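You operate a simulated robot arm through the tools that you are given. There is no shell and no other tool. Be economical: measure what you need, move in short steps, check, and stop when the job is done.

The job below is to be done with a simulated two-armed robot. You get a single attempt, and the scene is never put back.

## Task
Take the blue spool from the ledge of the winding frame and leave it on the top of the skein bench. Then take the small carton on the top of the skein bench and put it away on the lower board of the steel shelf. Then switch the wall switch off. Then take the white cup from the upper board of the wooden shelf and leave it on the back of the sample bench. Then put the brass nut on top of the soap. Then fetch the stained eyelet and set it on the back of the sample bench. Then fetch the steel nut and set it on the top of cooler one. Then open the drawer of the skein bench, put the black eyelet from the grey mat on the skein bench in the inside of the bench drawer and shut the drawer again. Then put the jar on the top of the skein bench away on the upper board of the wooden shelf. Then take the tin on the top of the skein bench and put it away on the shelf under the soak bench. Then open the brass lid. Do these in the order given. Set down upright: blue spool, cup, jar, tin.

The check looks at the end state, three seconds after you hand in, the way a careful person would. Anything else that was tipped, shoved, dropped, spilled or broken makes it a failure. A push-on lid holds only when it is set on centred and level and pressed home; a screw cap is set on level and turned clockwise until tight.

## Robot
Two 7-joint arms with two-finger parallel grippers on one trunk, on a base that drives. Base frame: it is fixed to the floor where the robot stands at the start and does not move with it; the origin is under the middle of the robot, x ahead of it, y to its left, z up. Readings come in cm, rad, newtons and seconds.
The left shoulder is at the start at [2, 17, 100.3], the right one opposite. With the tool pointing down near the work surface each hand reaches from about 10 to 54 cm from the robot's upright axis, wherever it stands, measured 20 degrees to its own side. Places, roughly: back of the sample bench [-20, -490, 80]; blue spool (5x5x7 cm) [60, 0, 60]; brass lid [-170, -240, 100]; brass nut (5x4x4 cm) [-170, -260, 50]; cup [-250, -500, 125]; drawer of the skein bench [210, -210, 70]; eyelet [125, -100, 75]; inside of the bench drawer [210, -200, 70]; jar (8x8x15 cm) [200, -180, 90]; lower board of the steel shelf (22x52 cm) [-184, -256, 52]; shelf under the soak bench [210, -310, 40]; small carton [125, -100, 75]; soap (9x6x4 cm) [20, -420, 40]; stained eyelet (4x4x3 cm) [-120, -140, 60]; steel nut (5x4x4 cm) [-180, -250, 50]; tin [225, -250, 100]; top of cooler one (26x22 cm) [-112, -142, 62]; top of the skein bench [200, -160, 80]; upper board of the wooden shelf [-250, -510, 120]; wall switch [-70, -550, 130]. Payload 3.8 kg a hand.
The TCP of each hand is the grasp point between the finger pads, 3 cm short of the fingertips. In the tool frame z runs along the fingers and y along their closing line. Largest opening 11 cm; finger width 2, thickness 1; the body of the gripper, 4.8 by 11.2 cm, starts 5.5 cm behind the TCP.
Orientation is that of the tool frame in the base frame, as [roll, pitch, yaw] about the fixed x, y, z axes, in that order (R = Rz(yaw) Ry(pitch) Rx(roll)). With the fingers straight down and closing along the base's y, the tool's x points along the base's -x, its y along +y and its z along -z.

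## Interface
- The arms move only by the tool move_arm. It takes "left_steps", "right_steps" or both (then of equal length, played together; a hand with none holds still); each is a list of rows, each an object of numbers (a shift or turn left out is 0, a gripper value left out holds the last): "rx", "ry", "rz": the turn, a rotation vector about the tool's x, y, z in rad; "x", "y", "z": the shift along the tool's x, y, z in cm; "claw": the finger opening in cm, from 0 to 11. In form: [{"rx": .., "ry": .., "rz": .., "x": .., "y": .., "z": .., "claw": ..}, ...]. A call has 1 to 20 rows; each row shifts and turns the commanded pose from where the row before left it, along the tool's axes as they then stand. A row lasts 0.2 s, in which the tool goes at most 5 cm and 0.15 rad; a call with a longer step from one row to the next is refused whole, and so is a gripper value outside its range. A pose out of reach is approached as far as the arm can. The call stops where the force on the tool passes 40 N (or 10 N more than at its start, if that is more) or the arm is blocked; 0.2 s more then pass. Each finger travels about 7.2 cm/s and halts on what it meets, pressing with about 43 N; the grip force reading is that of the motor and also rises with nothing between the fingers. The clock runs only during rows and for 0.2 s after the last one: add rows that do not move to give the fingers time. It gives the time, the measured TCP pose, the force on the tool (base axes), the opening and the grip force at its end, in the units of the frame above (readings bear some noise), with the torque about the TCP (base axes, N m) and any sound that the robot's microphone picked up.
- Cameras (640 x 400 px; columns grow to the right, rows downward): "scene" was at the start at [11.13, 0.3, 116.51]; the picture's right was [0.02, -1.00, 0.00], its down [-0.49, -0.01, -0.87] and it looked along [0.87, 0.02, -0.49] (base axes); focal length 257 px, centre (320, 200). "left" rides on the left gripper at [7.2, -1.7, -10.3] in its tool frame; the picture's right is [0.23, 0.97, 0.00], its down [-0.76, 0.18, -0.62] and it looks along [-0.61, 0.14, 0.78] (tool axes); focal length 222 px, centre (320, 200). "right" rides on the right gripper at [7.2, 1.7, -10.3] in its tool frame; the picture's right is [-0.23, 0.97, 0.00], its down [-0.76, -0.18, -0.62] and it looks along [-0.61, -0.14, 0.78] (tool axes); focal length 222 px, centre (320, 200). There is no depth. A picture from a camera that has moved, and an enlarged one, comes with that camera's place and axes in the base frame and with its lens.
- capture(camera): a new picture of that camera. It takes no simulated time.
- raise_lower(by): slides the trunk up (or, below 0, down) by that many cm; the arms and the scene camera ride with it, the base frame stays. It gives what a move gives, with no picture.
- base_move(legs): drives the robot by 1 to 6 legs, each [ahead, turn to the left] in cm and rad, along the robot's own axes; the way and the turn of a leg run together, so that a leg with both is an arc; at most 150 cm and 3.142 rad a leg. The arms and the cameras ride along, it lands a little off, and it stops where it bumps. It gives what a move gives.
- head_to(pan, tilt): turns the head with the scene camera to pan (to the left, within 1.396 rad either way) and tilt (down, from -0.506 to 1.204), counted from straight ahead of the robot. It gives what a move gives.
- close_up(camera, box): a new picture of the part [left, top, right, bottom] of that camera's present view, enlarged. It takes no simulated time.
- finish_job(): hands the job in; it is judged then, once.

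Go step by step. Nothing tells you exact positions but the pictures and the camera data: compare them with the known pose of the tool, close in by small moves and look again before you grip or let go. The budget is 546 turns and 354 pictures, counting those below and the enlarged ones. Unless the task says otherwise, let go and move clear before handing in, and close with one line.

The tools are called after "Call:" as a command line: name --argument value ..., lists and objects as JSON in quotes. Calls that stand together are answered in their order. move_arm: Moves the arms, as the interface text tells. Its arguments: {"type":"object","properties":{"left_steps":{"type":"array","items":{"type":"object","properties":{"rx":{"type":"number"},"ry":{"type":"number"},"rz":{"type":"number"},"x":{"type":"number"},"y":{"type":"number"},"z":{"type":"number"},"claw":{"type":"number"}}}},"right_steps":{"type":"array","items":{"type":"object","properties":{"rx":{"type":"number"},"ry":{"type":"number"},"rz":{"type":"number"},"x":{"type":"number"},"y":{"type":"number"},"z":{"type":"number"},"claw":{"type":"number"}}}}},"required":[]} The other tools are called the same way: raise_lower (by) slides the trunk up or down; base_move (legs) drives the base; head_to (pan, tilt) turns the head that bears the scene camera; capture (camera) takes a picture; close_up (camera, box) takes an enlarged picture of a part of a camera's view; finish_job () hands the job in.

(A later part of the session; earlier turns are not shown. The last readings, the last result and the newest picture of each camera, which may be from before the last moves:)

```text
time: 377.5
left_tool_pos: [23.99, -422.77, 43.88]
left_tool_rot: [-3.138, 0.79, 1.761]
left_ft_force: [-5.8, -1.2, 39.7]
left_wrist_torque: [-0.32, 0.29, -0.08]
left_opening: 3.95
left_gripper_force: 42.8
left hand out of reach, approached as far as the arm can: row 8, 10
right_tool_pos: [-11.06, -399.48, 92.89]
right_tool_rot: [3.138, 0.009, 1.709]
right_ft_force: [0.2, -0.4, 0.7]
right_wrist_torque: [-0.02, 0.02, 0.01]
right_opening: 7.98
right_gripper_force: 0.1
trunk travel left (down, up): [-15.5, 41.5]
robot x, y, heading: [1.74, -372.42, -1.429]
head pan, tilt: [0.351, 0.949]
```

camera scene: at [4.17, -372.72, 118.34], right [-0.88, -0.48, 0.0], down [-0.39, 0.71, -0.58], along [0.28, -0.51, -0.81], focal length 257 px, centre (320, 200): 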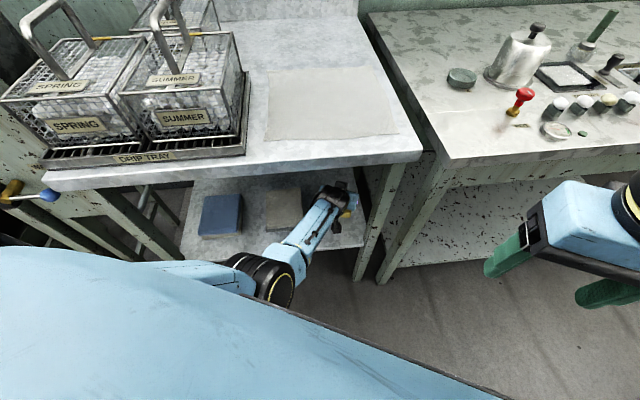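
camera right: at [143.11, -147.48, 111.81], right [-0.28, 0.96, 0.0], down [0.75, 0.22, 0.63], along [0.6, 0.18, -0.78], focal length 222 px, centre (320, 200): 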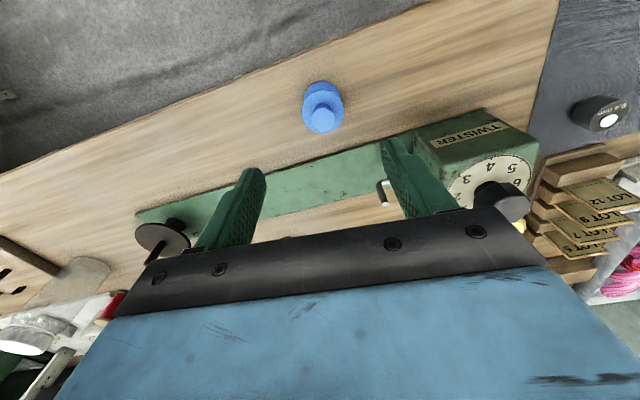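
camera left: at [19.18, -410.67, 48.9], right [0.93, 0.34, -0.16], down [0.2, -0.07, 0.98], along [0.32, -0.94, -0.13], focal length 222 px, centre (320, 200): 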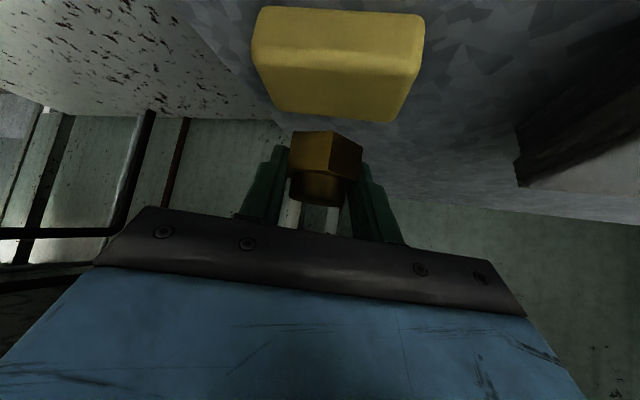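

Contact. Easing off and releasing.

Call:
move_arm --left_steps '[{"x": -0.3, "z": -0.3}, {}]'

Call:
capture --camera "left"

```text
time: 378.1
left_tool_pos: [24.23, -422.66, 44.03]
left_tool_rot: [3.14, 0.783, 1.764]
left_ft_force: [-1.4, -4.1, 31.7]
left_wrist_torque: [-0.65, 0.57, 0.06]
left_opening: 3.95
left_gripper_force: 42.9
left hand out of reach, approached as far as the arm can: row 1
right_tool_pos: [-11.01, -399.42, 92.98]
right_tool_rot: [3.139, 0.007, 1.71]
right_ft_force: [-0.2, -0.5, 0.1]
right_wrist_torque: [-0.03, -0.02, 0.03]
right_opening: 8.01
right_gripper_force: 0.0
trunk travel left (down, up): [-15.5, 41.5]
robot x, y, heading: [1.37, -372.83, -1.43]
head pan, tilt: [0.351, 0.949]
```

```text
216 pictures are left
camera left: at [20.19, -410.82, 46.17], right [0.93, 0.34, -0.16], down [0.19, -0.06, 0.98], along [0.33, -0.94, -0.12], focal length 222 px, centre (320, 200)
```

left: 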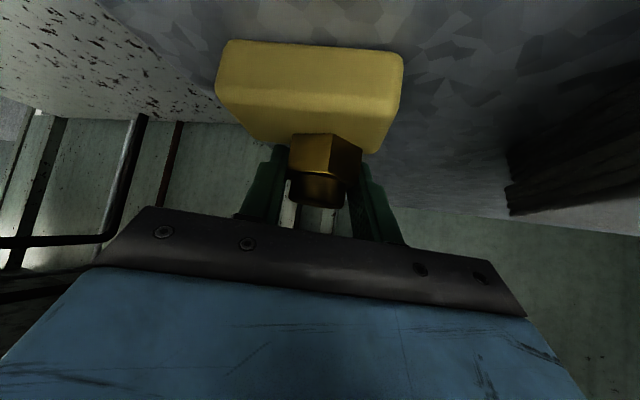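

The nut's centre actually sits ~2 cm ahead of the TCP, so it's too near the soap's far edge. Lift, move back ~1.8 cm and 0.8 right, and check.

Call:
move_arm --left_steps '[{"x": -1, "z": -1}, {"x": -1, "z": -1}, {"x": 1.3, "z": -1.3, "y": -0.7}, {}, {}]'

Call:
capture --camera "left"

```text
time: 379.3
left_tool_pos: [22.65, -420.63, 45.47]
left_tool_rot: [-3.14, 0.774, 1.762]
left_ft_force: [0.3, 0.3, -1.4]
left_wrist_torque: [0.01, 0.01, 0.01]
left_opening: 3.91
left_gripper_force: 43.0
left hand out of reach, approached as far as the arm can: row 1
right_tool_pos: [-10.79, -399.78, 92.96]
right_tool_rot: [3.139, 0.007, 1.71]
right_ft_force: [-0.2, 0.3, 1.1]
right_wrist_torque: [0.0, 0.0, 0.01]
right_opening: 8.0
right_gripper_force: 0.0
trunk travel left (down, up): [-15.5, 41.5]
robot x, y, heading: [1.6, -372.17, -1.427]
head pan, tilt: [0.351, 0.949]
```

```text
215 pictures are left
camera left: at [18.71, -408.95, 47.79], right [0.93, 0.34, -0.16], down [0.2, -0.07, 0.98], along [0.32, -0.94, -0.14], focal length 222 px, centre (320, 200)
```

left: 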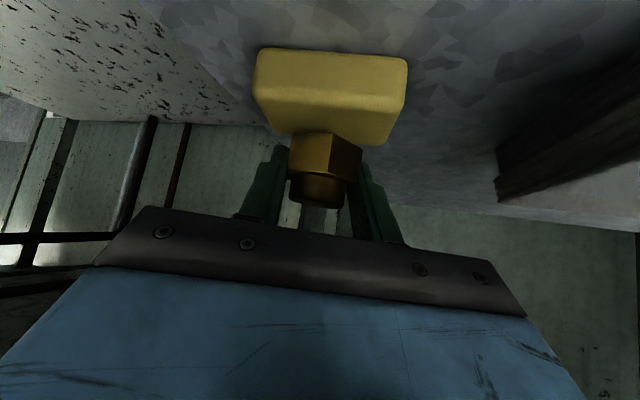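

Call:
move_arm --left_steps '[{"x": -0.3, "z": 0.3, "y": 0.3}, {"x": 0.7, "z": 0.7}, {}, {"x": 0.25, "z": 0.25}, {}, {"x": 0.2, "z": 0.2}, {}, {"x": 0.2, "z": 0.2}, {}]'

Call:
capture --camera "left"

```text
time: 381.3
left_tool_pos: [23.28, -421.45, 43.95]
left_tool_rot: [-3.138, 0.786, 1.759]
left_ft_force: [2.5, -1.9, 30.5]
left_wrist_torque: [-0.39, -0.29, 0.08]
left_opening: 3.95
left_gripper_force: 43.2
right_tool_pos: [-10.95, -399.64, 92.96]
right_tool_rot: [3.136, 0.007, 1.709]
right_ft_force: [0.2, 0.2, 0.0]
right_wrist_torque: [-0.01, 0.02, 0.0]
right_opening: 8.04
right_gripper_force: 0.1
trunk travel left (down, up): [-15.5, 41.5]
robot x, y, heading: [1.91, -372.29, -1.427]
head pan, tilt: [0.351, 0.949]
```

```text
214 pictures are left
camera left: at [19.23, -409.63, 46.15], right [0.93, 0.34, -0.16], down [0.19, -0.06, 0.98], along [0.32, -0.94, -0.12], focal length 222 px, centre (320, 200)
```

left: 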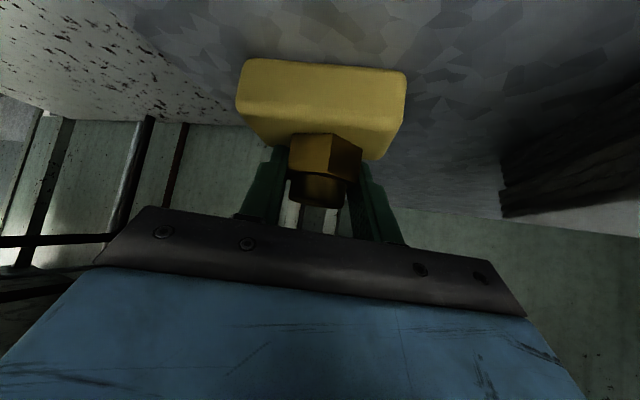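

Nut rests within the soap's top. Ease, open, and withdraw.

Call:
move_arm --left_steps '[{"x": -0.25, "z": -0.25}, {}, {"claw": 5}, {"claw": 6.5}, {}, {"z": -1}, {"z": -2}, {"z": -3}, {}]'

Call:
capture --camera "left"

```text
time: 383.3
left_tool_pos: [22.36, -416.88, 48.1]
left_tool_rot: [-3.136, 0.775, 1.761]
left_ft_force: [-1.0, -0.7, 0.7]
left_wrist_torque: [0.03, 0.03, 0.0]
left_opening: 6.5
left_gripper_force: 0.1
right_tool_pos: [-10.91, -399.68, 92.82]
right_tool_rot: [3.139, 0.007, 1.709]
right_ft_force: [0.5, -0.1, 0.4]
right_wrist_torque: [0.0, -0.01, 0.01]
right_opening: 7.98
right_gripper_force: 0.2
trunk travel left (down, up): [-15.5, 41.5]
robot x, y, heading: [2.05, -372.5, -1.427]
head pan, tilt: [0.351, 0.949]
```

```text
213 pictures are left
camera left: at [18.39, -405.1, 50.36], right [0.93, 0.34, -0.16], down [0.2, -0.07, 0.98], along [0.32, -0.94, -0.14], focal length 222 px, centre (320, 200)
```

left: 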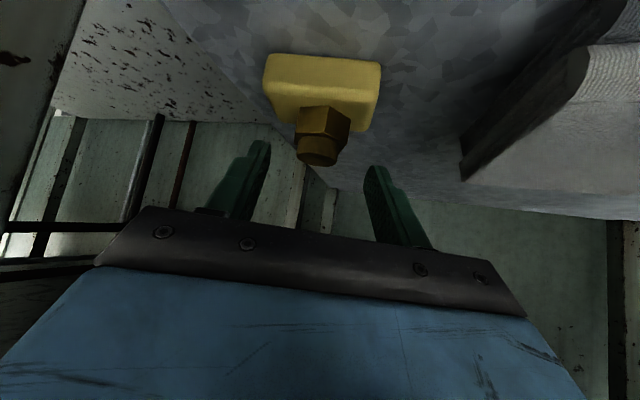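

Brass nut sits on the soap. Backing out and taking a confirming look.

Call:
move_arm --left_steps '[{"x": 2.0, "z": -3}, {"x": 2, "z": -3}, {}]'

Call:
base_move --legs '[[-38, 0]]'

Call:
head_to --pan 0.1 --tilt 0.6

Call:
close_up --camera "scene" --box '[180, 180, 420, 330]'

```text
time: 384.1
left_tool_pos: [21.11, -409.93, 49.59]
left_tool_rot: [-3.137, 0.774, 1.762]
left_ft_force: [-0.2, 0.1, -1.1]
left_wrist_torque: [0.02, -0.02, 0.04]
left_opening: 6.49
left_gripper_force: 0.1
right_tool_pos: [-10.88, -399.7, 92.96]
right_tool_rot: [3.139, 0.004, 1.71]
right_ft_force: [-0.7, 0.1, -0.5]
right_wrist_torque: [0.0, 0.0, -0.04]
right_opening: 8.0
right_gripper_force: 0.0
trunk travel left (down, up): [-15.5, 41.5]
robot x, y, heading: [1.73, -372.31, -1.42]
head pan, tilt: [0.351, 0.949]
```

```text
time: 386.5
left_tool_pos: [15.72, -373.12, 49.55]
left_tool_rot: [-3.138, 0.776, 1.763]
left_ft_force: [0.3, -0.1, 0.8]
left_wrist_torque: [0.01, 0.01, 0.03]
left_opening: 6.49
left_gripper_force: 0.0
right_tool_pos: [-16.31, -362.94, 92.96]
right_tool_rot: [3.14, 0.004, 1.709]
right_ft_force: [0.5, -0.8, 0.3]
right_wrist_torque: [0.0, -0.01, 0.01]
right_opening: 8.01
right_gripper_force: 0.1
trunk travel left (down, up): [-15.5, 41.5]
robot x, y, heading: [-3.86, -335.6, -1.425]
head pan, tilt: [0.351, 0.949]
```

```text
time: 387.3
left_tool_pos: [15.81, -373.11, 49.5]
left_tool_rot: [-3.138, 0.774, 1.763]
left_ft_force: [0.6, 0.0, -0.6]
left_wrist_torque: [0.01, 0.0, 0.06]
left_opening: 6.47
left_gripper_force: 0.0
right_tool_pos: [-16.3, -362.84, 92.93]
right_tool_rot: [3.14, 0.005, 1.712]
right_ft_force: [-0.9, -0.4, 0.5]
right_wrist_torque: [0.04, 0.04, 0.0]
right_opening: 8.0
right_gripper_force: 0.0
trunk travel left (down, up): [-15.5, 41.5]
robot x, y, heading: [-3.76, -335.46, -1.425]
head pan, tilt: [0.099, 0.6]
```

```text
2.67 times, centred on (300, 255) of scene
camera zoom: at [-1.35, -346.11, 121.17], right [-0.97, -0.24, 0.0], down [-0.14, 0.55, -0.82], along [0.2, -0.8, -0.57], focal length 686 px, centre (373, 53)
```

zoom: 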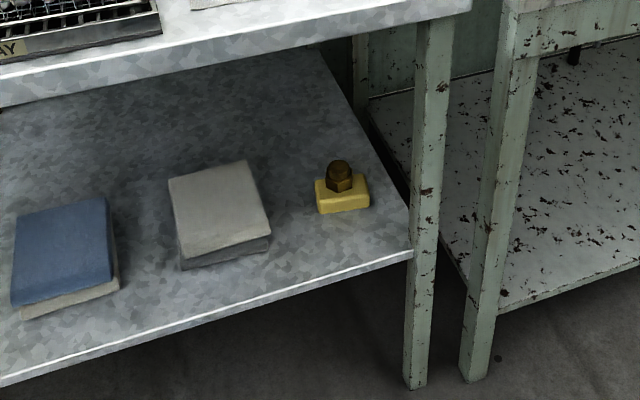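

Nut on soap confirmed. Next the stained eyelet near cooler one; raising the left hand out of the way and driving there.

Call:
raise_lower --by 10

Call:
move_arm --left_steps '[{"x": -2.5, "z": -2.5}, {"x": -2.5, "z": -2.5}, {"x": -2.5, "z": -2.5}, {"x": -2.5, "z": -2.5}, {"x": -2.5, "z": -2.5}, {}]'

Call:
base_move --legs '[[0, -1.52], [0, -1.524], [90, 0], [80, 0], [0, 0.93]]'

Call:
head_to --pan 0 --tilt 0.5

Call:
capture --camera "scene"

```text
time: 388.6
left_tool_pos: [15.77, -372.99, 59.42]
left_tool_rot: [-3.138, 0.775, 1.762]
left_ft_force: [0.2, -0.3, 0.1]
left_wrist_torque: [-0.02, 0.02, 0.0]
left_opening: 6.52
left_gripper_force: 0.0
right_tool_pos: [-16.27, -362.86, 102.82]
right_tool_rot: [3.14, 0.003, 1.712]
right_ft_force: [0.2, -0.8, -0.1]
right_wrist_torque: [0.01, -0.02, 0.05]
right_opening: 8.0
right_gripper_force: 0.1
trunk travel left (down, up): [-25.5, 31.5]
robot x, y, heading: [-3.9, -335.82, -1.428]
head pan, tilt: [0.099, 0.6]
```

```text
time: 390.1
left_tool_pos: [16.12, -373.07, 76.97]
left_tool_rot: [3.118, 0.768, 1.738]
left_ft_force: [-0.2, -0.8, 0.0]
left_wrist_torque: [-0.01, -0.02, 0.01]
left_opening: 6.49
left_gripper_force: 0.1
right_tool_pos: [-16.26, -362.83, 102.86]
right_tool_rot: [3.14, 0.005, 1.71]
right_ft_force: [0.5, -1.0, 0.6]
right_wrist_torque: [0.04, -0.03, -0.01]
right_opening: 7.97
right_gripper_force: 0.1
trunk travel left (down, up): [-25.5, 31.5]
robot x, y, heading: [-3.97, -335.85, -1.428]
head pan, tilt: [0.099, 0.6]
```

```text
time: 408.6
left_tool_pos: [-76.73, -164.0, 77.17]
left_tool_rot: [3.119, 0.779, -0.434]
left_ft_force: [0.5, -0.4, -0.1]
left_wrist_torque: [-0.03, -0.04, 0.03]
left_opening: 6.51
left_gripper_force: 0.1
right_tool_pos: [-49.64, -143.24, 102.84]
right_tool_rot: [3.141, 0.006, -0.462]
right_ft_force: [-1.0, 0.1, -0.3]
right_wrist_torque: [-0.02, 0.0, 0.0]
right_opening: 8.02
right_gripper_force: 0.1
trunk travel left (down, up): [-25.5, 31.5]
robot x, y, heading: [-34.13, -169.05, 2.684]
head pan, tilt: [0.099, 0.6]
```

```text
time: 409.3
left_tool_pos: [-76.78, -164.02, 77.24]
left_tool_rot: [3.115, 0.777, -0.435]
left_ft_force: [-0.4, 0.3, -0.8]
left_wrist_torque: [0.02, 0.03, -0.01]
left_opening: 6.51
left_gripper_force: 0.0
right_tool_pos: [-49.88, -143.39, 102.95]
right_tool_rot: [3.136, 0.006, -0.463]
right_ft_force: [0.3, -0.2, -0.2]
right_wrist_torque: [0.0, 0.01, -0.03]
right_opening: 7.97
right_gripper_force: 0.1
trunk travel left (down, up): [-25.5, 31.5]
robot x, y, heading: [-34.47, -168.89, 2.686]
head pan, tilt: [0.0, 0.499]
```

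```text
211 pictures are left
camera scene: at [-44.45, -163.98, 132.09], right [0.44, 0.9, 0.0], down [0.43, -0.21, -0.88], along [-0.79, 0.39, -0.48], focal length 257 px, centre (320, 200)
```

scene: 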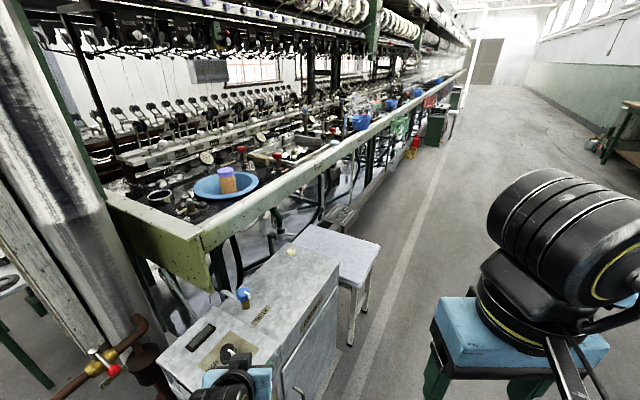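

Call:
close_up --camera "scene" --box '[150, 215, 390, 365]'

```text
2.67 times, centred on (270, 290) of scene
camera zoom: at [-44.45, -163.98, 132.09], right [0.44, 0.9, 0.0], down [0.43, -0.21, -0.88], along [-0.79, 0.39, -0.48], focal length 686 px, centre (453, -40)
```

zoom: 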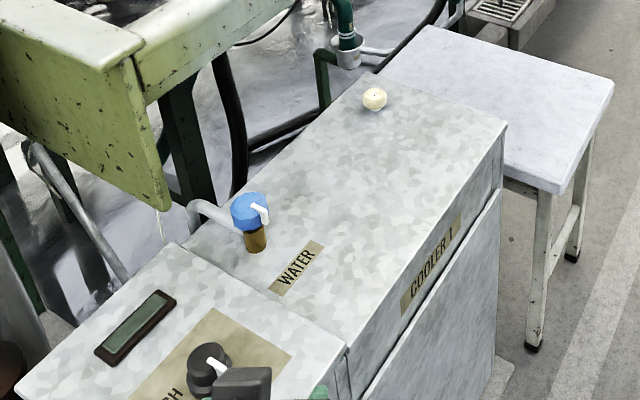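

The eyelet sits at the far end of the cooler's top, about (-123,-138). I'll go around to the cooler's open side and use the tilted left hand.

Call:
base_move --legs '[[0, -0.557], [85, 0], [0, 1.606]]'

Call:
head_to --pan 0 --tilt 0.6

Call:
capture --camera "scene"

```text
time: 419.1
left_tool_pos: [-105.12, -132.78, 77.24]
left_tool_rot: [3.117, 0.776, 0.619]
left_ft_force: [-0.7, 0.4, 0.3]
left_wrist_torque: [0.03, 0.0, 0.03]
left_opening: 6.5
left_gripper_force: 0.1
right_tool_pos: [-109.52, -99.07, 102.91]
right_tool_rot: [3.139, 0.004, 0.592]
right_ft_force: [0.3, -0.6, 0.2]
right_wrist_torque: [-0.01, -0.01, 0.01]
right_opening: 8.01
right_gripper_force: 0.1
trunk travel left (down, up): [-25.5, 31.5]
robot x, y, heading: [-79.56, -98.56, -2.546]
head pan, tilt: [0.0, 0.499]
```

```text
time: 419.8
left_tool_pos: [-105.03, -133.0, 77.22]
left_tool_rot: [3.118, 0.776, 0.618]
left_ft_force: [0.6, -0.9, 0.1]
left_wrist_torque: [-0.01, 0.02, 0.04]
left_opening: 6.48
left_gripper_force: 0.1
right_tool_pos: [-109.69, -99.16, 102.87]
right_tool_rot: [3.139, 0.006, 0.588]
right_ft_force: [0.5, -0.5, -0.3]
right_wrist_torque: [-0.03, -0.03, -0.01]
right_opening: 8.0
right_gripper_force: 0.1
trunk travel left (down, up): [-25.5, 31.5]
robot x, y, heading: [-79.39, -98.42, -2.543]
head pan, tilt: [0.0, 0.6]
```

```text
209 pictures are left
camera scene: at [-88.8, -104.51, 131.18], right [-0.56, 0.83, 0.0], down [0.47, 0.32, -0.83], along [-0.68, -0.46, -0.56], focal length 257 px, centre (320, 200)
```

scene: 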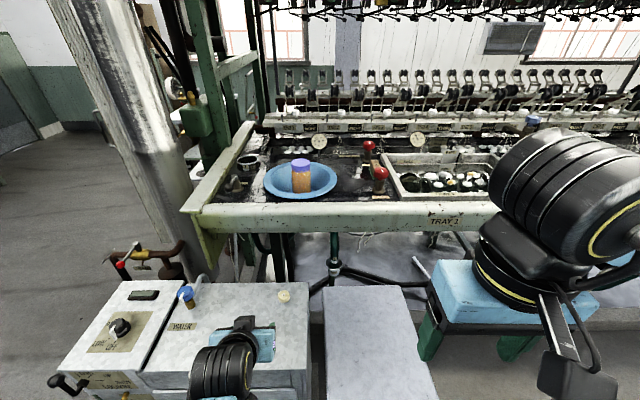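

Eyelet centre is at about (-121,-139,65.4), cooler top ≈64. Moving the left hand closer and looking.

Call:
move_arm --left_steps '[{"y": -4.4, "claw": 7}, {"x": -2.5, "z": 2.5}, {"x": -2.5, "z": 2.5}, {"x": 1.5, "z": 1.5}, {}]'

Call:
capture --camera "left"

```text
time: 421.0
left_tool_pos: [-113.23, -134.12, 75.0]
left_tool_rot: [3.111, 0.78, 0.614]
left_ft_force: [0.3, 0.3, -0.4]
left_wrist_torque: [0.03, -0.02, 0.04]
left_opening: 6.98
left_gripper_force: 0.1
right_tool_pos: [-109.65, -99.07, 102.84]
right_tool_rot: [3.14, 0.004, 0.588]
right_ft_force: [-1.6, 0.7, -0.4]
right_wrist_torque: [-0.01, -0.02, -0.03]
right_opening: 7.98
right_gripper_force: 0.0
trunk travel left (down, up): [-25.5, 31.5]
robot x, y, heading: [-79.31, -98.67, -2.546]
head pan, tilt: [0.0, 0.6]
```

```text
208 pictures are left
camera left: at [-104.41, -125.44, 77.22], right [0.71, -0.69, -0.14], down [0.01, -0.19, 0.98], along [-0.7, -0.7, -0.12], focal length 222 px, centre (320, 200)
```

left: 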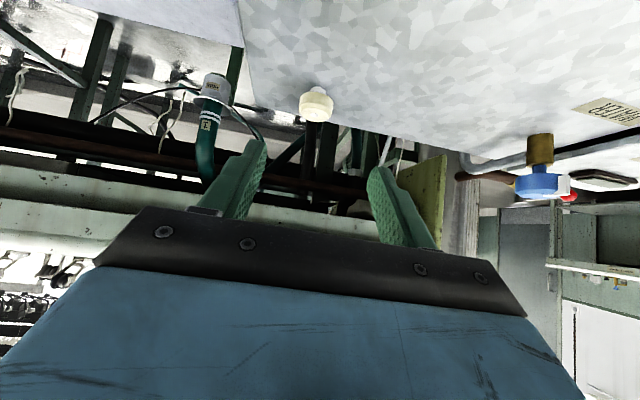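

Call:
move_arm --left_steps '[{"x": -2.6, "z": 2.6, "y": -0.36}, {"x": -2.6, "z": 2.6}, {"x": 1.4, "z": 1.4}, {"x": 1.4, "z": 1.4}, {}]'

Call:
capture --camera "left"

```text
time: 422.2
left_tool_pos: [-119.46, -137.75, 71.09]
left_tool_rot: [3.117, 0.777, 0.62]
left_ft_force: [-0.4, 0.1, 0.1]
left_wrist_torque: [0.01, 0.01, -0.02]
left_opening: 6.98
left_gripper_force: 0.0
right_tool_pos: [-109.66, -99.04, 102.88]
right_tool_rot: [3.14, 0.004, 0.59]
right_ft_force: [0.5, -0.1, -0.1]
right_wrist_torque: [0.01, 0.03, 0.01]
right_opening: 8.01
right_gripper_force: 0.1
trunk travel left (down, up): [-25.5, 31.5]
robot x, y, heading: [-79.42, -98.28, -2.542]
head pan, tilt: [0.0, 0.6]
```

```text
207 pictures are left
camera left: at [-110.41, -129.04, 73.27], right [0.71, -0.69, -0.14], down [0.01, -0.19, 0.98], along [-0.7, -0.7, -0.13], focal length 222 px, centre (320, 200)
```

left: 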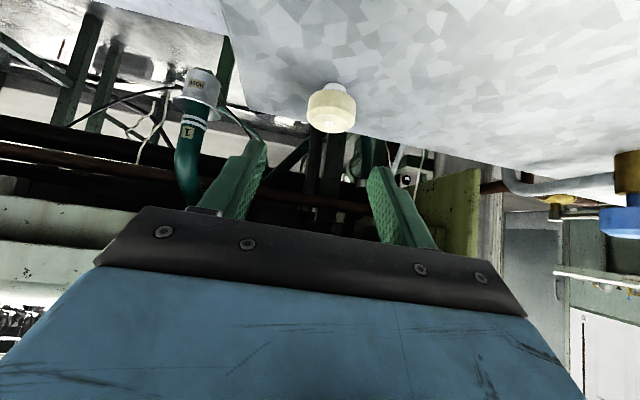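

Call:
move_arm --left_steps '[{"x": -0.7, "z": 0.7, "y": 0.3}, {"x": 1.3, "z": 1.3}, {"x": 0.5, "z": 0.5}, {}]'

Call:
capture --camera "left"

```text
time: 423.2
left_tool_pos: [-119.92, -138.73, 68.46]
left_tool_rot: [3.118, 0.777, 0.62]
left_ft_force: [0.9, -0.3, -0.3]
left_wrist_torque: [0.02, 0.02, -0.03]
left_opening: 6.98
left_gripper_force: 0.1
right_tool_pos: [-109.63, -99.2, 102.73]
right_tool_rot: [3.14, 0.005, 0.59]
right_ft_force: [-0.2, -1.1, 0.5]
right_wrist_torque: [0.02, -0.02, 0.02]
right_opening: 8.02
right_gripper_force: 0.1
trunk travel left (down, up): [-25.5, 31.5]
robot x, y, heading: [-79.91, -98.27, -2.545]
head pan, tilt: [0.0, 0.6]
```

```text
206 pictures are left
camera left: at [-111.09, -130.03, 70.73], right [0.71, -0.69, -0.14], down [0.01, -0.19, 0.98], along [-0.7, -0.7, -0.13], focal length 222 px, centre (320, 200)
```

left: 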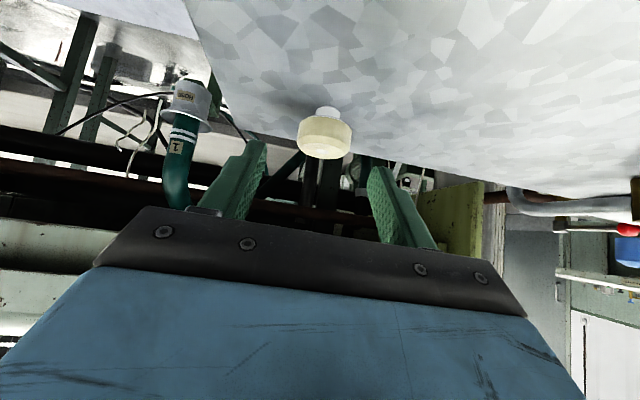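

Call:
move_arm --left_steps '[{"x": -1.0, "z": 1.0}, {"x": 0.7, "z": 0.7}, {"x": 0.4, "z": 0.4}, {}, {"x": 0.3, "z": 0.3}, {}]'

Call:
capture --camera "left"

```text
time: 424.6
left_tool_pos: [-121.04, -139.68, 66.41]
left_tool_rot: [3.117, 0.777, 0.62]
left_ft_force: [-1.3, -0.1, -0.2]
left_wrist_torque: [0.04, -0.03, -0.05]
left_opening: 7.01
left_gripper_force: 0.1
right_tool_pos: [-109.54, -99.15, 102.95]
right_tool_rot: [3.14, 0.004, 0.589]
right_ft_force: [-0.3, 0.1, -0.5]
right_wrist_torque: [-0.01, 0.0, -0.01]
right_opening: 8.03
right_gripper_force: 0.1
trunk travel left (down, up): [-25.5, 31.5]
robot x, y, heading: [-79.92, -98.16, -2.543]
head pan, tilt: [0.0, 0.6]
```

```text
205 pictures are left
camera left: at [-112.14, -130.85, 68.6], right [0.71, -0.69, -0.14], down [0.01, -0.19, 0.98], along [-0.7, -0.7, -0.13], focal length 222 px, centre (320, 200)
```

left: 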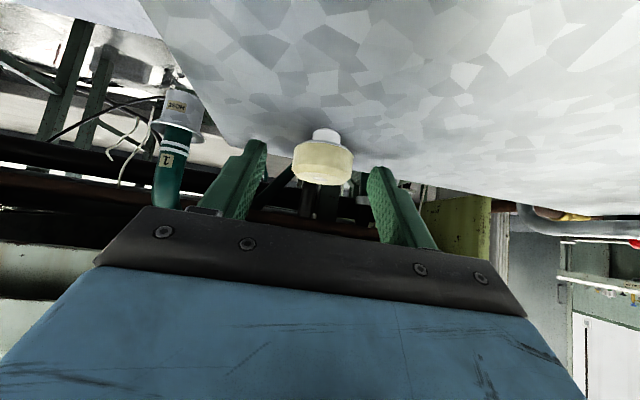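

Call:
move_arm --left_steps '[{"x": -0.6, "z": 0.6}, {"x": 0.5, "z": 0.5}, {}, {"claw": 5.5}, {"claw": 4}, {"claw": 3}, {}, {}]'

Call:
capture --camera "left"

```text
time: 426.4
left_tool_pos: [-121.67, -140.07, 65.79]
left_tool_rot: [3.115, 0.781, 0.617]
left_ft_force: [-1.3, -1.4, 12.6]
left_wrist_torque: [0.07, 0.23, 0.07]
left_opening: 3.22
left_gripper_force: 43.5
right_tool_pos: [-109.61, -99.15, 103.07]
right_tool_rot: [3.139, 0.007, 0.59]
right_ft_force: [-0.9, -0.4, -0.3]
right_wrist_torque: [0.0, -0.01, 0.0]
right_opening: 8.01
right_gripper_force: 0.3
trunk travel left (down, up): [-25.5, 31.5]
robot x, y, heading: [-79.58, -98.67, -2.547]
head pan, tilt: [0.0, 0.6]
```

```text
204 pictures are left
camera left: at [-112.68, -131.36, 67.98], right [0.71, -0.69, -0.14], down [0.01, -0.19, 0.98], along [-0.7, -0.7, -0.13], focal length 222 px, centre (320, 200)
```

left: 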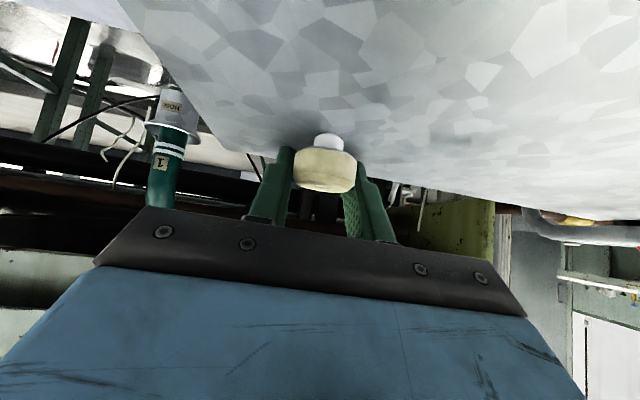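

Gripped at 3.2 cm. Lifting and backing away.

Call:
move_arm --left_steps '[{"x": -0.7, "z": -0.7}, {"x": -2, "z": -2}, {"x": -2.5, "z": -2.5}, {"x": -2.5, "z": -2.5}, {}]'

Call:
capture --camera "left"

Call:
base_move --legs '[[-30, 0]]'

```text
time: 427.6
left_tool_pos: [-121.98, -139.79, 76.43]
left_tool_rot: [3.117, 0.774, 0.617]
left_ft_force: [0.1, -0.3, -0.8]
left_wrist_torque: [-0.03, 0.0, -0.01]
left_opening: 3.19
left_gripper_force: 42.9
right_tool_pos: [-109.62, -99.22, 102.89]
right_tool_rot: [3.14, 0.005, 0.59]
right_ft_force: [-0.2, -0.3, 0.5]
right_wrist_torque: [0.03, 0.0, 0.0]
right_opening: 8.02
right_gripper_force: 0.0
trunk travel left (down, up): [-25.5, 31.5]
robot x, y, heading: [-79.25, -98.66, -2.545]
head pan, tilt: [0.0, 0.6]
```

```text
203 pictures are left
camera left: at [-113.03, -131.16, 78.81], right [0.71, -0.69, -0.14], down [0.01, -0.19, 0.98], along [-0.7, -0.7, -0.13], focal length 222 px, centre (320, 200)
```

left: 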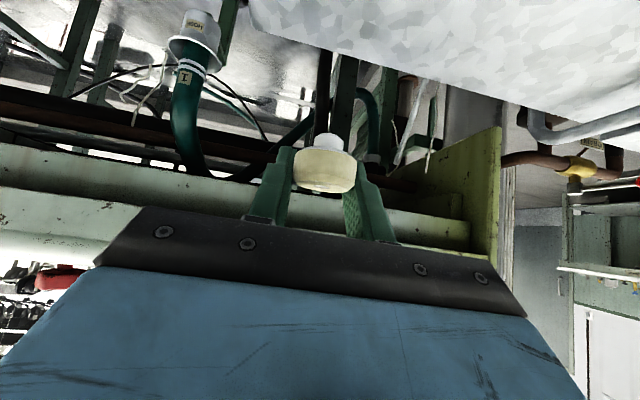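

```text
time: 429.7
left_tool_pos: [-96.44, -123.11, 76.6]
left_tool_rot: [3.116, 0.777, 0.626]
left_ft_force: [0.3, -1.1, -0.4]
left_wrist_torque: [-0.02, -0.01, 0.01]
left_opening: 3.22
left_gripper_force: 43.1
right_tool_pos: [-84.49, -82.07, 102.96]
right_tool_rot: [3.14, 0.006, 0.597]
right_ft_force: [0.3, 0.0, -0.2]
right_wrist_torque: [0.01, 0.03, 0.0]
right_opening: 7.99
right_gripper_force: 0.1
trunk travel left (down, up): [-25.5, 31.5]
robot x, y, heading: [-54.11, -81.06, -2.541]
head pan, tilt: [0.0, 0.6]
```

Eyelet in hand. Raising it above bench height and driving back to the sample bench's right end by a safe route.

Call:
raise_lower --by 8

Call:
move_arm --left_steps '[{"x": -2.4, "z": -2.4}, {"x": -2.4, "z": -2.4}, {"x": -2.4, "z": -2.4}, {}]'

Call:
base_move --legs '[[0, 0.989], [110, 0], [109, 0], [0, -0.607], [90, 0], [90, 0]]'

Call:
base_move --legs '[[0, 0.476], [71, 0], [0, 1.69]]'

Call:
head_to --pan 0 --tilt 0.5

Call:
capture --camera "scene"

```text
time: 430.8
left_tool_pos: [-96.67, -122.97, 84.64]
left_tool_rot: [3.117, 0.776, 0.626]
left_ft_force: [-0.5, 0.3, 0.0]
left_wrist_torque: [0.05, 0.01, 0.02]
left_opening: 3.23
left_gripper_force: 42.7
right_tool_pos: [-84.59, -82.18, 110.96]
right_tool_rot: [3.141, 0.004, 0.596]
right_ft_force: [-0.9, 0.0, -0.2]
right_wrist_torque: [0.01, 0.02, 0.02]
right_opening: 7.98
right_gripper_force: 0.1
trunk travel left (down, up): [-33.5, 23.5]
robot x, y, heading: [-54.78, -81.4, -2.539]
head pan, tilt: [0.0, 0.6]
```

```text
time: 431.8
left_tool_pos: [-95.4, -124.02, 93.27]
left_tool_rot: [3.072, 0.757, 0.608]
left_ft_force: [0.1, -0.7, 0.3]
left_wrist_torque: [0.02, 0.02, 0.01]
left_opening: 3.22
left_gripper_force: 42.6
right_tool_pos: [-84.57, -82.14, 110.88]
right_tool_rot: [3.137, 0.006, 0.596]
right_ft_force: [-0.4, -0.7, -0.2]
right_wrist_torque: [-0.02, 0.03, 0.01]
right_opening: 8.02
right_gripper_force: 0.0
trunk travel left (down, up): [-33.5, 23.5]
robot x, y, heading: [-54.36, -80.93, -2.539]
head pan, tilt: [0.0, 0.6]
```

```text
time: 437.9
left_tool_pos: [-38.39, -201.47, 94.03]
left_tool_rot: [3.048, 0.777, 1.571]
left_ft_force: [-0.6, 0.4, -0.1]
left_wrist_torque: [-0.05, 0.04, 0.0]
left_opening: 3.2
left_gripper_force: 43.1
right_tool_pos: [-67.77, -168.13, 110.89]
right_tool_rot: [3.139, 0.005, 1.569]
right_ft_force: [-0.2, -0.1, 0.9]
right_wrist_torque: [-0.01, -0.03, 0.0]
right_opening: 7.99
right_gripper_force: 0.1
trunk travel left (down, up): [-33.5, 23.5]
robot x, y, heading: [-50.72, -143.18, -1.576]
head pan, tilt: [0.0, 0.6]
stopped in leg 2: the robot was blocked; the commanded pose is now the measured one
```

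```text
time: 438.6
left_tool_pos: [-38.23, -201.35, 94.06]
left_tool_rot: [3.049, 0.773, 1.577]
left_ft_force: [1.1, -0.1, -1.2]
left_wrist_torque: [-0.01, 0.03, 0.03]
left_opening: 3.21
left_gripper_force: 43.2
right_tool_pos: [-67.82, -168.19, 110.98]
right_tool_rot: [3.14, 0.005, 1.572]
right_ft_force: [0.3, -0.8, -0.4]
right_wrist_torque: [0.02, 0.0, -0.01]
right_opening: 8.02
right_gripper_force: 0.1
trunk travel left (down, up): [-33.5, 23.5]
robot x, y, heading: [-50.64, -142.82, -1.574]
head pan, tilt: [0.0, 0.6]
stopped in leg 1: the robot was blocked; the commanded pose is now the measured one
```

```text
time: 439.3
left_tool_pos: [-38.26, -201.33, 93.99]
left_tool_rot: [3.047, 0.777, 1.573]
left_ft_force: [0.6, 0.2, 0.6]
left_wrist_torque: [0.0, -0.01, -0.02]
left_opening: 3.22
left_gripper_force: 43.1
right_tool_pos: [-67.74, -168.08, 110.84]
right_tool_rot: [3.139, 0.004, 1.575]
right_ft_force: [0.1, -0.9, -0.6]
right_wrist_torque: [0.01, 0.02, 0.01]
right_opening: 7.99
right_gripper_force: 0.0
trunk travel left (down, up): [-33.5, 23.5]
robot x, y, heading: [-50.87, -142.84, -1.577]
head pan, tilt: [0.0, 0.499]
```

```text
202 pictures are left
camera scene: at [-50.83, -153.95, 140.09], right [-1.0, 0.01, 0.0], down [0.0, 0.48, -0.88], along [0.0, -0.88, -0.48], focal length 257 px, centre (320, 200)
```

scene: 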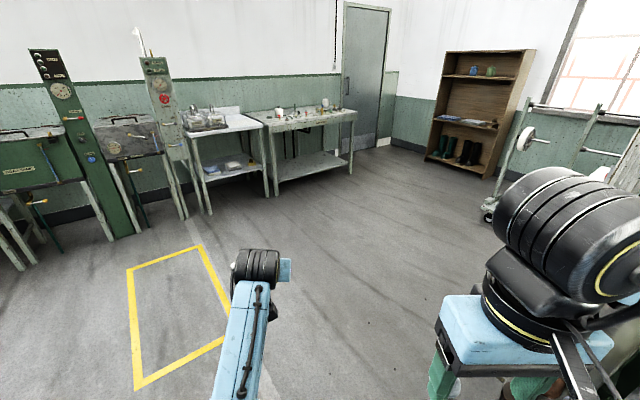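

Blocked on the right side; checking what's there.

Call:
head_to --pan -1.2 --tilt 0.7

Call:
capture --camera "scene"

```text
time: 440.7
left_tool_pos: [-38.25, -201.46, 93.96]
left_tool_rot: [3.048, 0.778, 1.573]
left_ft_force: [-1.0, -0.5, -0.7]
left_wrist_torque: [0.01, -0.02, 0.01]
left_opening: 3.21
left_gripper_force: 43.0
right_tool_pos: [-67.67, -168.05, 110.92]
right_tool_rot: [3.139, 0.005, 1.573]
right_ft_force: [-0.1, 0.1, 0.2]
right_wrist_torque: [0.0, 0.0, -0.03]
right_opening: 8.0
right_gripper_force: 0.1
trunk travel left (down, up): [-33.5, 23.5]
robot x, y, heading: [-50.67, -142.54, -1.576]
head pan, tilt: [-1.201, 0.7]
```

```text
201 pictures are left
camera scene: at [-58.71, -147.89, 138.32], right [-0.36, 0.93, 0.0], down [0.6, 0.23, -0.77], along [-0.71, -0.27, -0.64], focal length 257 px, centre (320, 200)
```

scene: 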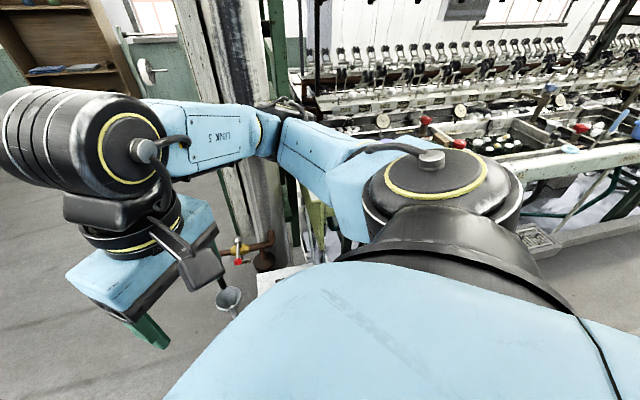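

Right elbow/base is tight against the cooler and pillar. Backing up and going around with more room.

Call:
base_move --legs '[[-20, 0], [0, 0.6], [60, 0], [0, -0.6]]'

Call:
head_to --pan 0 --tilt 0.4

Call:
capture --camera "left"

```text
time: 448.6
left_tool_pos: [-2.46, -230.5, 94.1]
left_tool_rot: [3.046, 0.775, 1.599]
left_ft_force: [-0.2, 1.2, -0.3]
left_wrist_torque: [-0.03, -0.02, 0.01]
left_opening: 3.21
left_gripper_force: 43.3
right_tool_pos: [-32.73, -197.96, 110.95]
right_tool_rot: [3.14, 0.003, 1.598]
right_ft_force: [0.3, 0.0, 0.2]
right_wrist_torque: [-0.02, 0.0, 0.03]
right_opening: 8.04
right_gripper_force: 0.0
trunk travel left (down, up): [-33.5, 23.5]
robot x, y, heading: [-16.36, -172.33, -1.547]
head pan, tilt: [-1.201, 0.7]
```

```text
time: 450.0
left_tool_pos: [-2.28, -230.52, 94.16]
left_tool_rot: [3.048, 0.775, 1.598]
left_ft_force: [0.0, -0.4, -1.2]
left_wrist_torque: [-0.01, 0.03, -0.01]
left_opening: 3.19
left_gripper_force: 43.0
right_tool_pos: [-32.62, -198.07, 110.93]
right_tool_rot: [3.137, 0.003, 1.597]
right_ft_force: [0.4, -0.5, -0.2]
right_wrist_torque: [-0.02, -0.04, 0.01]
right_opening: 8.01
right_gripper_force: 0.1
trunk travel left (down, up): [-33.5, 23.5]
robot x, y, heading: [-16.21, -172.4, -1.55]
head pan, tilt: [0.0, 0.4]
```

```text
200 pictures are left
camera left: at [-5.31, -218.51, 96.2], right [0.96, 0.25, -0.09], down [0.12, -0.09, 0.99], along [0.24, -0.96, -0.12], focal length 222 px, centre (320, 200)
```

left: 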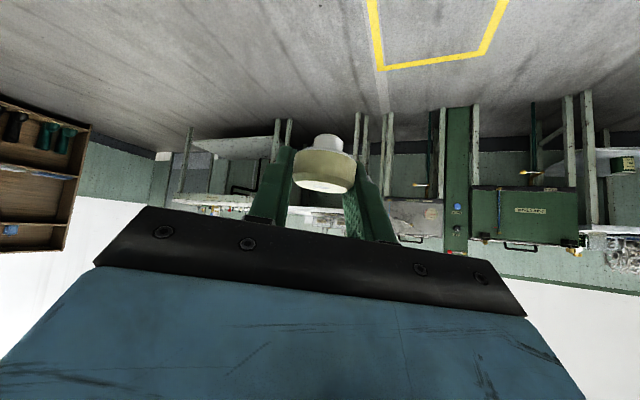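

Call:
base_move --legs '[[0, -0.17], [80, 0], [80, 0], [0, -0.593], [82, 0], [81, 0]]'

Call:
base_move --legs '[[0, 0.63], [71, 0], [0, 1.69]]'

Call:
head_to --pan 0 --tilt 0.55

Call:
capture --camera "scene"

```text
time: 468.5
left_tool_pos: [-182.03, -503.85, 93.96]
left_tool_rot: [3.047, 0.775, 0.825]
left_ft_force: [0.3, -0.5, -0.3]
left_wrist_torque: [-0.01, 0.02, 0.01]
left_opening: 3.21
left_gripper_force: 43.2
right_tool_pos: [-181.07, -459.32, 110.84]
right_tool_rot: [3.138, 0.002, 0.826]
right_ft_force: [0.6, 0.5, 0.5]
right_wrist_torque: [0.01, -0.03, 0.02]
right_opening: 7.99
right_gripper_force: 0.0
trunk travel left (down, up): [-33.5, 23.5]
robot x, y, heading: [-151.27, -452.37, -2.32]
head pan, tilt: [0.0, 0.4]
```

```text
time: 478.2
left_tool_pos: [-101.37, -509.54, 93.92]
left_tool_rot: [3.047, 0.775, -3.104]
left_ft_force: [-0.5, 0.5, 0.2]
left_wrist_torque: [0.04, 0.02, 0.02]
left_opening: 3.21
left_gripper_force: 43.0
right_tool_pos: [-133.65, -540.17, 110.86]
right_tool_rot: [3.14, 0.003, -3.104]
right_ft_force: [0.8, 0.4, -0.1]
right_wrist_torque: [0.01, 0.04, -0.02]
right_opening: 8.02
right_gripper_force: 0.1
trunk travel left (down, up): [-33.5, 23.5]
robot x, y, heading: [-159.46, -523.99, 0.029]
head pan, tilt: [0.0, 0.4]
```

```text
time: 478.9
left_tool_pos: [-101.37, -509.49, 94.12]
left_tool_rot: [3.048, 0.775, -3.104]
left_ft_force: [-0.5, -0.3, -0.4]
left_wrist_torque: [0.0, -0.02, 0.0]
left_opening: 3.23
left_gripper_force: 43.1
right_tool_pos: [-133.59, -540.24, 111.0]
right_tool_rot: [3.138, 0.004, -3.105]
right_ft_force: [0.2, 0.5, 1.0]
right_wrist_torque: [0.0, 0.01, -0.01]
right_opening: 8.0
right_gripper_force: 0.1
trunk travel left (down, up): [-33.5, 23.5]
robot x, y, heading: [-159.12, -524.11, 0.029]
head pan, tilt: [0.0, 0.55]
```

```text
199 pictures are left
camera scene: at [-148.45, -523.59, 139.64], right [0.03, -1.0, 0.0], down [-0.52, -0.02, -0.85], along [0.85, 0.02, -0.52], focal length 257 px, centre (320, 200)
```

scene: 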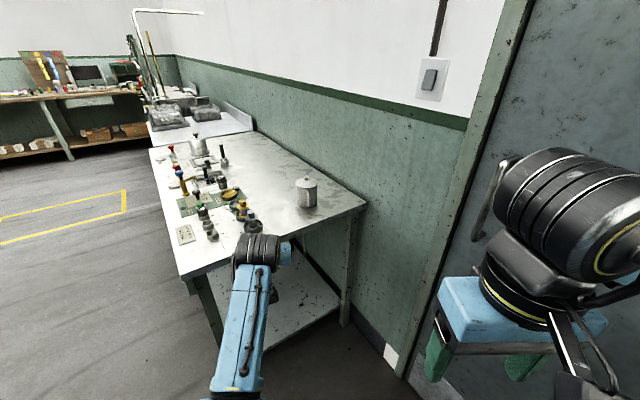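

Path is clear. Driving forward 45 cm.

Call:
base_move --legs '[[45, 0]]'

Call:
capture --camera "left"

Call:
capture --camera "scene"

```text
time: 481.2
left_tool_pos: [-67.96, -507.13, 95.48]
left_tool_rot: [3.072, 0.803, -3.088]
left_ft_force: [0.1, -0.2, -0.5]
left_wrist_torque: [0.02, 0.0, 0.0]
left_opening: 3.23
left_gripper_force: 42.8
right_tool_pos: [-101.11, -538.45, 110.8]
right_tool_rot: [-3.109, -0.004, -3.125]
right_ft_force: [0.1, 1.0, 0.3]
right_wrist_torque: [-0.06, -0.01, -0.02]
right_opening: 8.02
right_gripper_force: 0.0
trunk travel left (down, up): [-33.5, 23.5]
robot x, y, heading: [-123.9, -522.51, 0.007]
head pan, tilt: [0.0, 0.55]
stopped in leg 1: the robot was blocked; the commanded pose is now the measured one
```

```text
198 pictures are left
camera left: at [-80.18, -510.33, 97.31], right [-0.26, 0.96, -0.12], down [0.07, 0.14, 0.99], along [0.96, 0.25, -0.1], focal length 222 px, centre (320, 200)
```

left: 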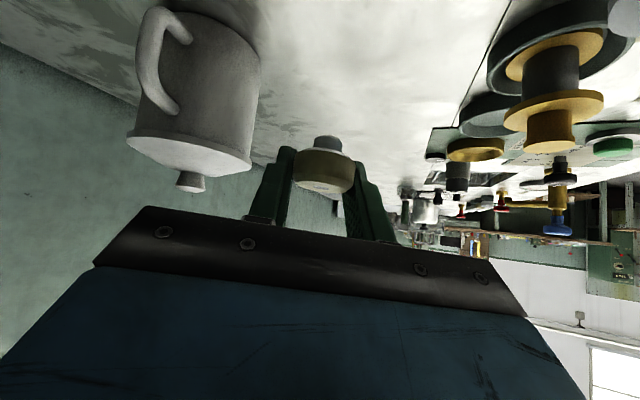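

```text
197 pictures are left
camera scene: at [-116.19, -520.3, 139.94], right [0.0, -1.0, 0.02], down [-0.5, -0.02, -0.87], along [0.87, 0.0, -0.5], focal length 257 px, centre (320, 200)
```

scene: 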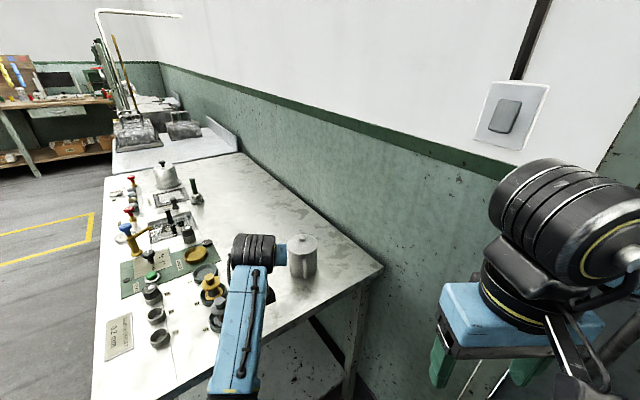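

Contact — the left elbow/forearm seems to press on the bench end. Backing off 10 cm and inspecting.

Call:
base_move --legs '[[-10, 0]]'

Call:
head_to --pan 0.3 --tilt 0.85

Call:
capture --camera "scene"

```text
time: 482.4
left_tool_pos: [-75.59, -508.48, 94.2]
left_tool_rot: [3.051, 0.779, -3.102]
left_ft_force: [0.1, 0.1, -0.4]
left_wrist_torque: [-0.02, 0.02, -0.02]
left_opening: 3.22
left_gripper_force: 43.6
right_tool_pos: [-108.27, -539.89, 109.92]
right_tool_rot: [-3.127, -0.029, -3.119]
right_ft_force: [0.2, -0.7, -0.1]
right_wrist_torque: [-0.01, -0.01, 0.01]
right_opening: 8.02
right_gripper_force: 0.0
trunk travel left (down, up): [-33.5, 23.5]
robot x, y, heading: [-133.48, -522.52, 0.021]
head pan, tilt: [0.0, 0.55]
```

```text
time: 483.2
left_tool_pos: [-75.5, -508.31, 94.2]
left_tool_rot: [3.049, 0.777, -3.1]
left_ft_force: [-0.5, 0.1, 0.6]
left_wrist_torque: [-0.01, -0.03, 0.02]
left_opening: 3.24
left_gripper_force: 43.1
right_tool_pos: [-108.2, -539.78, 110.0]
right_tool_rot: [-3.128, -0.031, -3.117]
right_ft_force: [0.6, 0.5, 0.3]
right_wrist_torque: [0.02, -0.01, -0.01]
right_opening: 7.97
right_gripper_force: 0.0
trunk travel left (down, up): [-33.5, 23.5]
robot x, y, heading: [-133.51, -522.84, 0.012]
head pan, tilt: [0.3, 0.85]
```

```text
196 pictures are left
camera scene: at [-124.08, -520.16, 137.1], right [0.31, -0.95, 0.0], down [-0.71, -0.23, -0.66], along [0.63, 0.2, -0.75], focal length 257 px, centre (320, 200)
```

scene: 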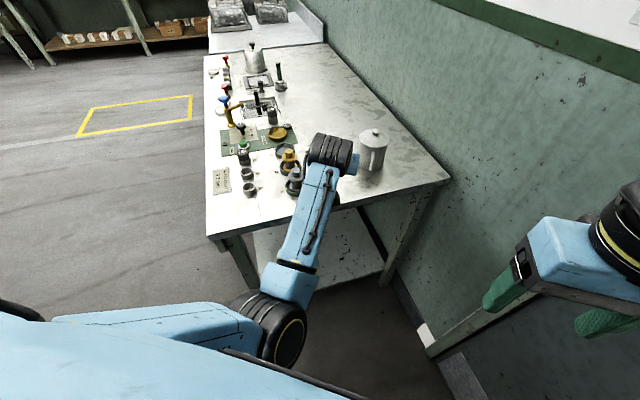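

The right elbow had touched the door handle side. I'll back off, raise the trunk, and re-approach farther from the wall (as for the cup).

Call:
raise_lower --by 8

Call:
base_move --legs '[[-25, 0], [0, 0.31], [36, 0], [0, -0.45]]'

Call:
head_to --pan 0.15 --tilt 0.75

Call:
capture --camera "scene"

```text
time: 484.3
left_tool_pos: [-75.5, -508.49, 102.17]
left_tool_rot: [3.049, 0.776, -3.1]
left_ft_force: [0.8, 0.0, -0.4]
left_wrist_torque: [0.0, 0.01, 0.01]
left_opening: 3.22
left_gripper_force: 43.2
right_tool_pos: [-108.11, -539.87, 118.0]
right_tool_rot: [-3.128, -0.031, -3.116]
right_ft_force: [0.4, 0.0, 0.4]
right_wrist_torque: [0.0, -0.01, 0.0]
right_opening: 7.98
right_gripper_force: 0.0
trunk travel left (down, up): [-41.5, 15.5]
robot x, y, heading: [-133.71, -522.71, 0.012]
head pan, tilt: [0.3, 0.85]
```

```text
time: 490.4
left_tool_pos: [-64.73, -505.49, 102.07]
left_tool_rot: [3.048, 0.777, 3.044]
left_ft_force: [0.7, 0.0, -1.2]
left_wrist_torque: [-0.01, -0.02, -0.01]
left_opening: 3.18
left_gripper_force: 42.9
right_tool_pos: [-101.28, -531.84, 118.0]
right_tool_rot: [-3.128, -0.03, 3.027]
right_ft_force: [-1.0, 0.1, 0.8]
right_wrist_torque: [0.0, 0.01, 0.0]
right_opening: 7.99
right_gripper_force: 0.1
trunk travel left (down, up): [-41.5, 15.5]
robot x, y, heading: [-124.18, -511.38, -0.125]
head pan, tilt: [0.3, 0.85]
```

```text
time: 491.1
left_tool_pos: [-64.66, -505.38, 102.09]
left_tool_rot: [3.05, 0.777, 3.045]
left_ft_force: [0.5, 0.4, 0.5]
left_wrist_torque: [-0.05, 0.02, 0.0]
left_opening: 3.19
left_gripper_force: 43.3
right_tool_pos: [-101.32, -531.9, 117.83]
right_tool_rot: [-3.128, -0.031, 3.028]
right_ft_force: [0.5, -0.1, 0.0]
right_wrist_torque: [0.02, -0.05, 0.02]
right_opening: 7.98
right_gripper_force: 0.2
trunk travel left (down, up): [-41.5, 15.5]
robot x, y, heading: [-124.31, -511.38, -0.128]
head pan, tilt: [0.15, 0.75]
```

```text
195 pictures are left
camera scene: at [-113.89, -511.41, 145.89], right [0.03, -1.0, 0.0], down [-0.68, -0.02, -0.73], along [0.73, 0.02, -0.68], focal length 257 px, centre (320, 200)
```

scene: 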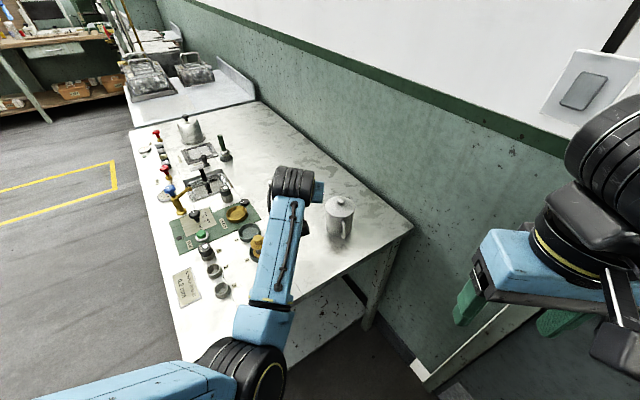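

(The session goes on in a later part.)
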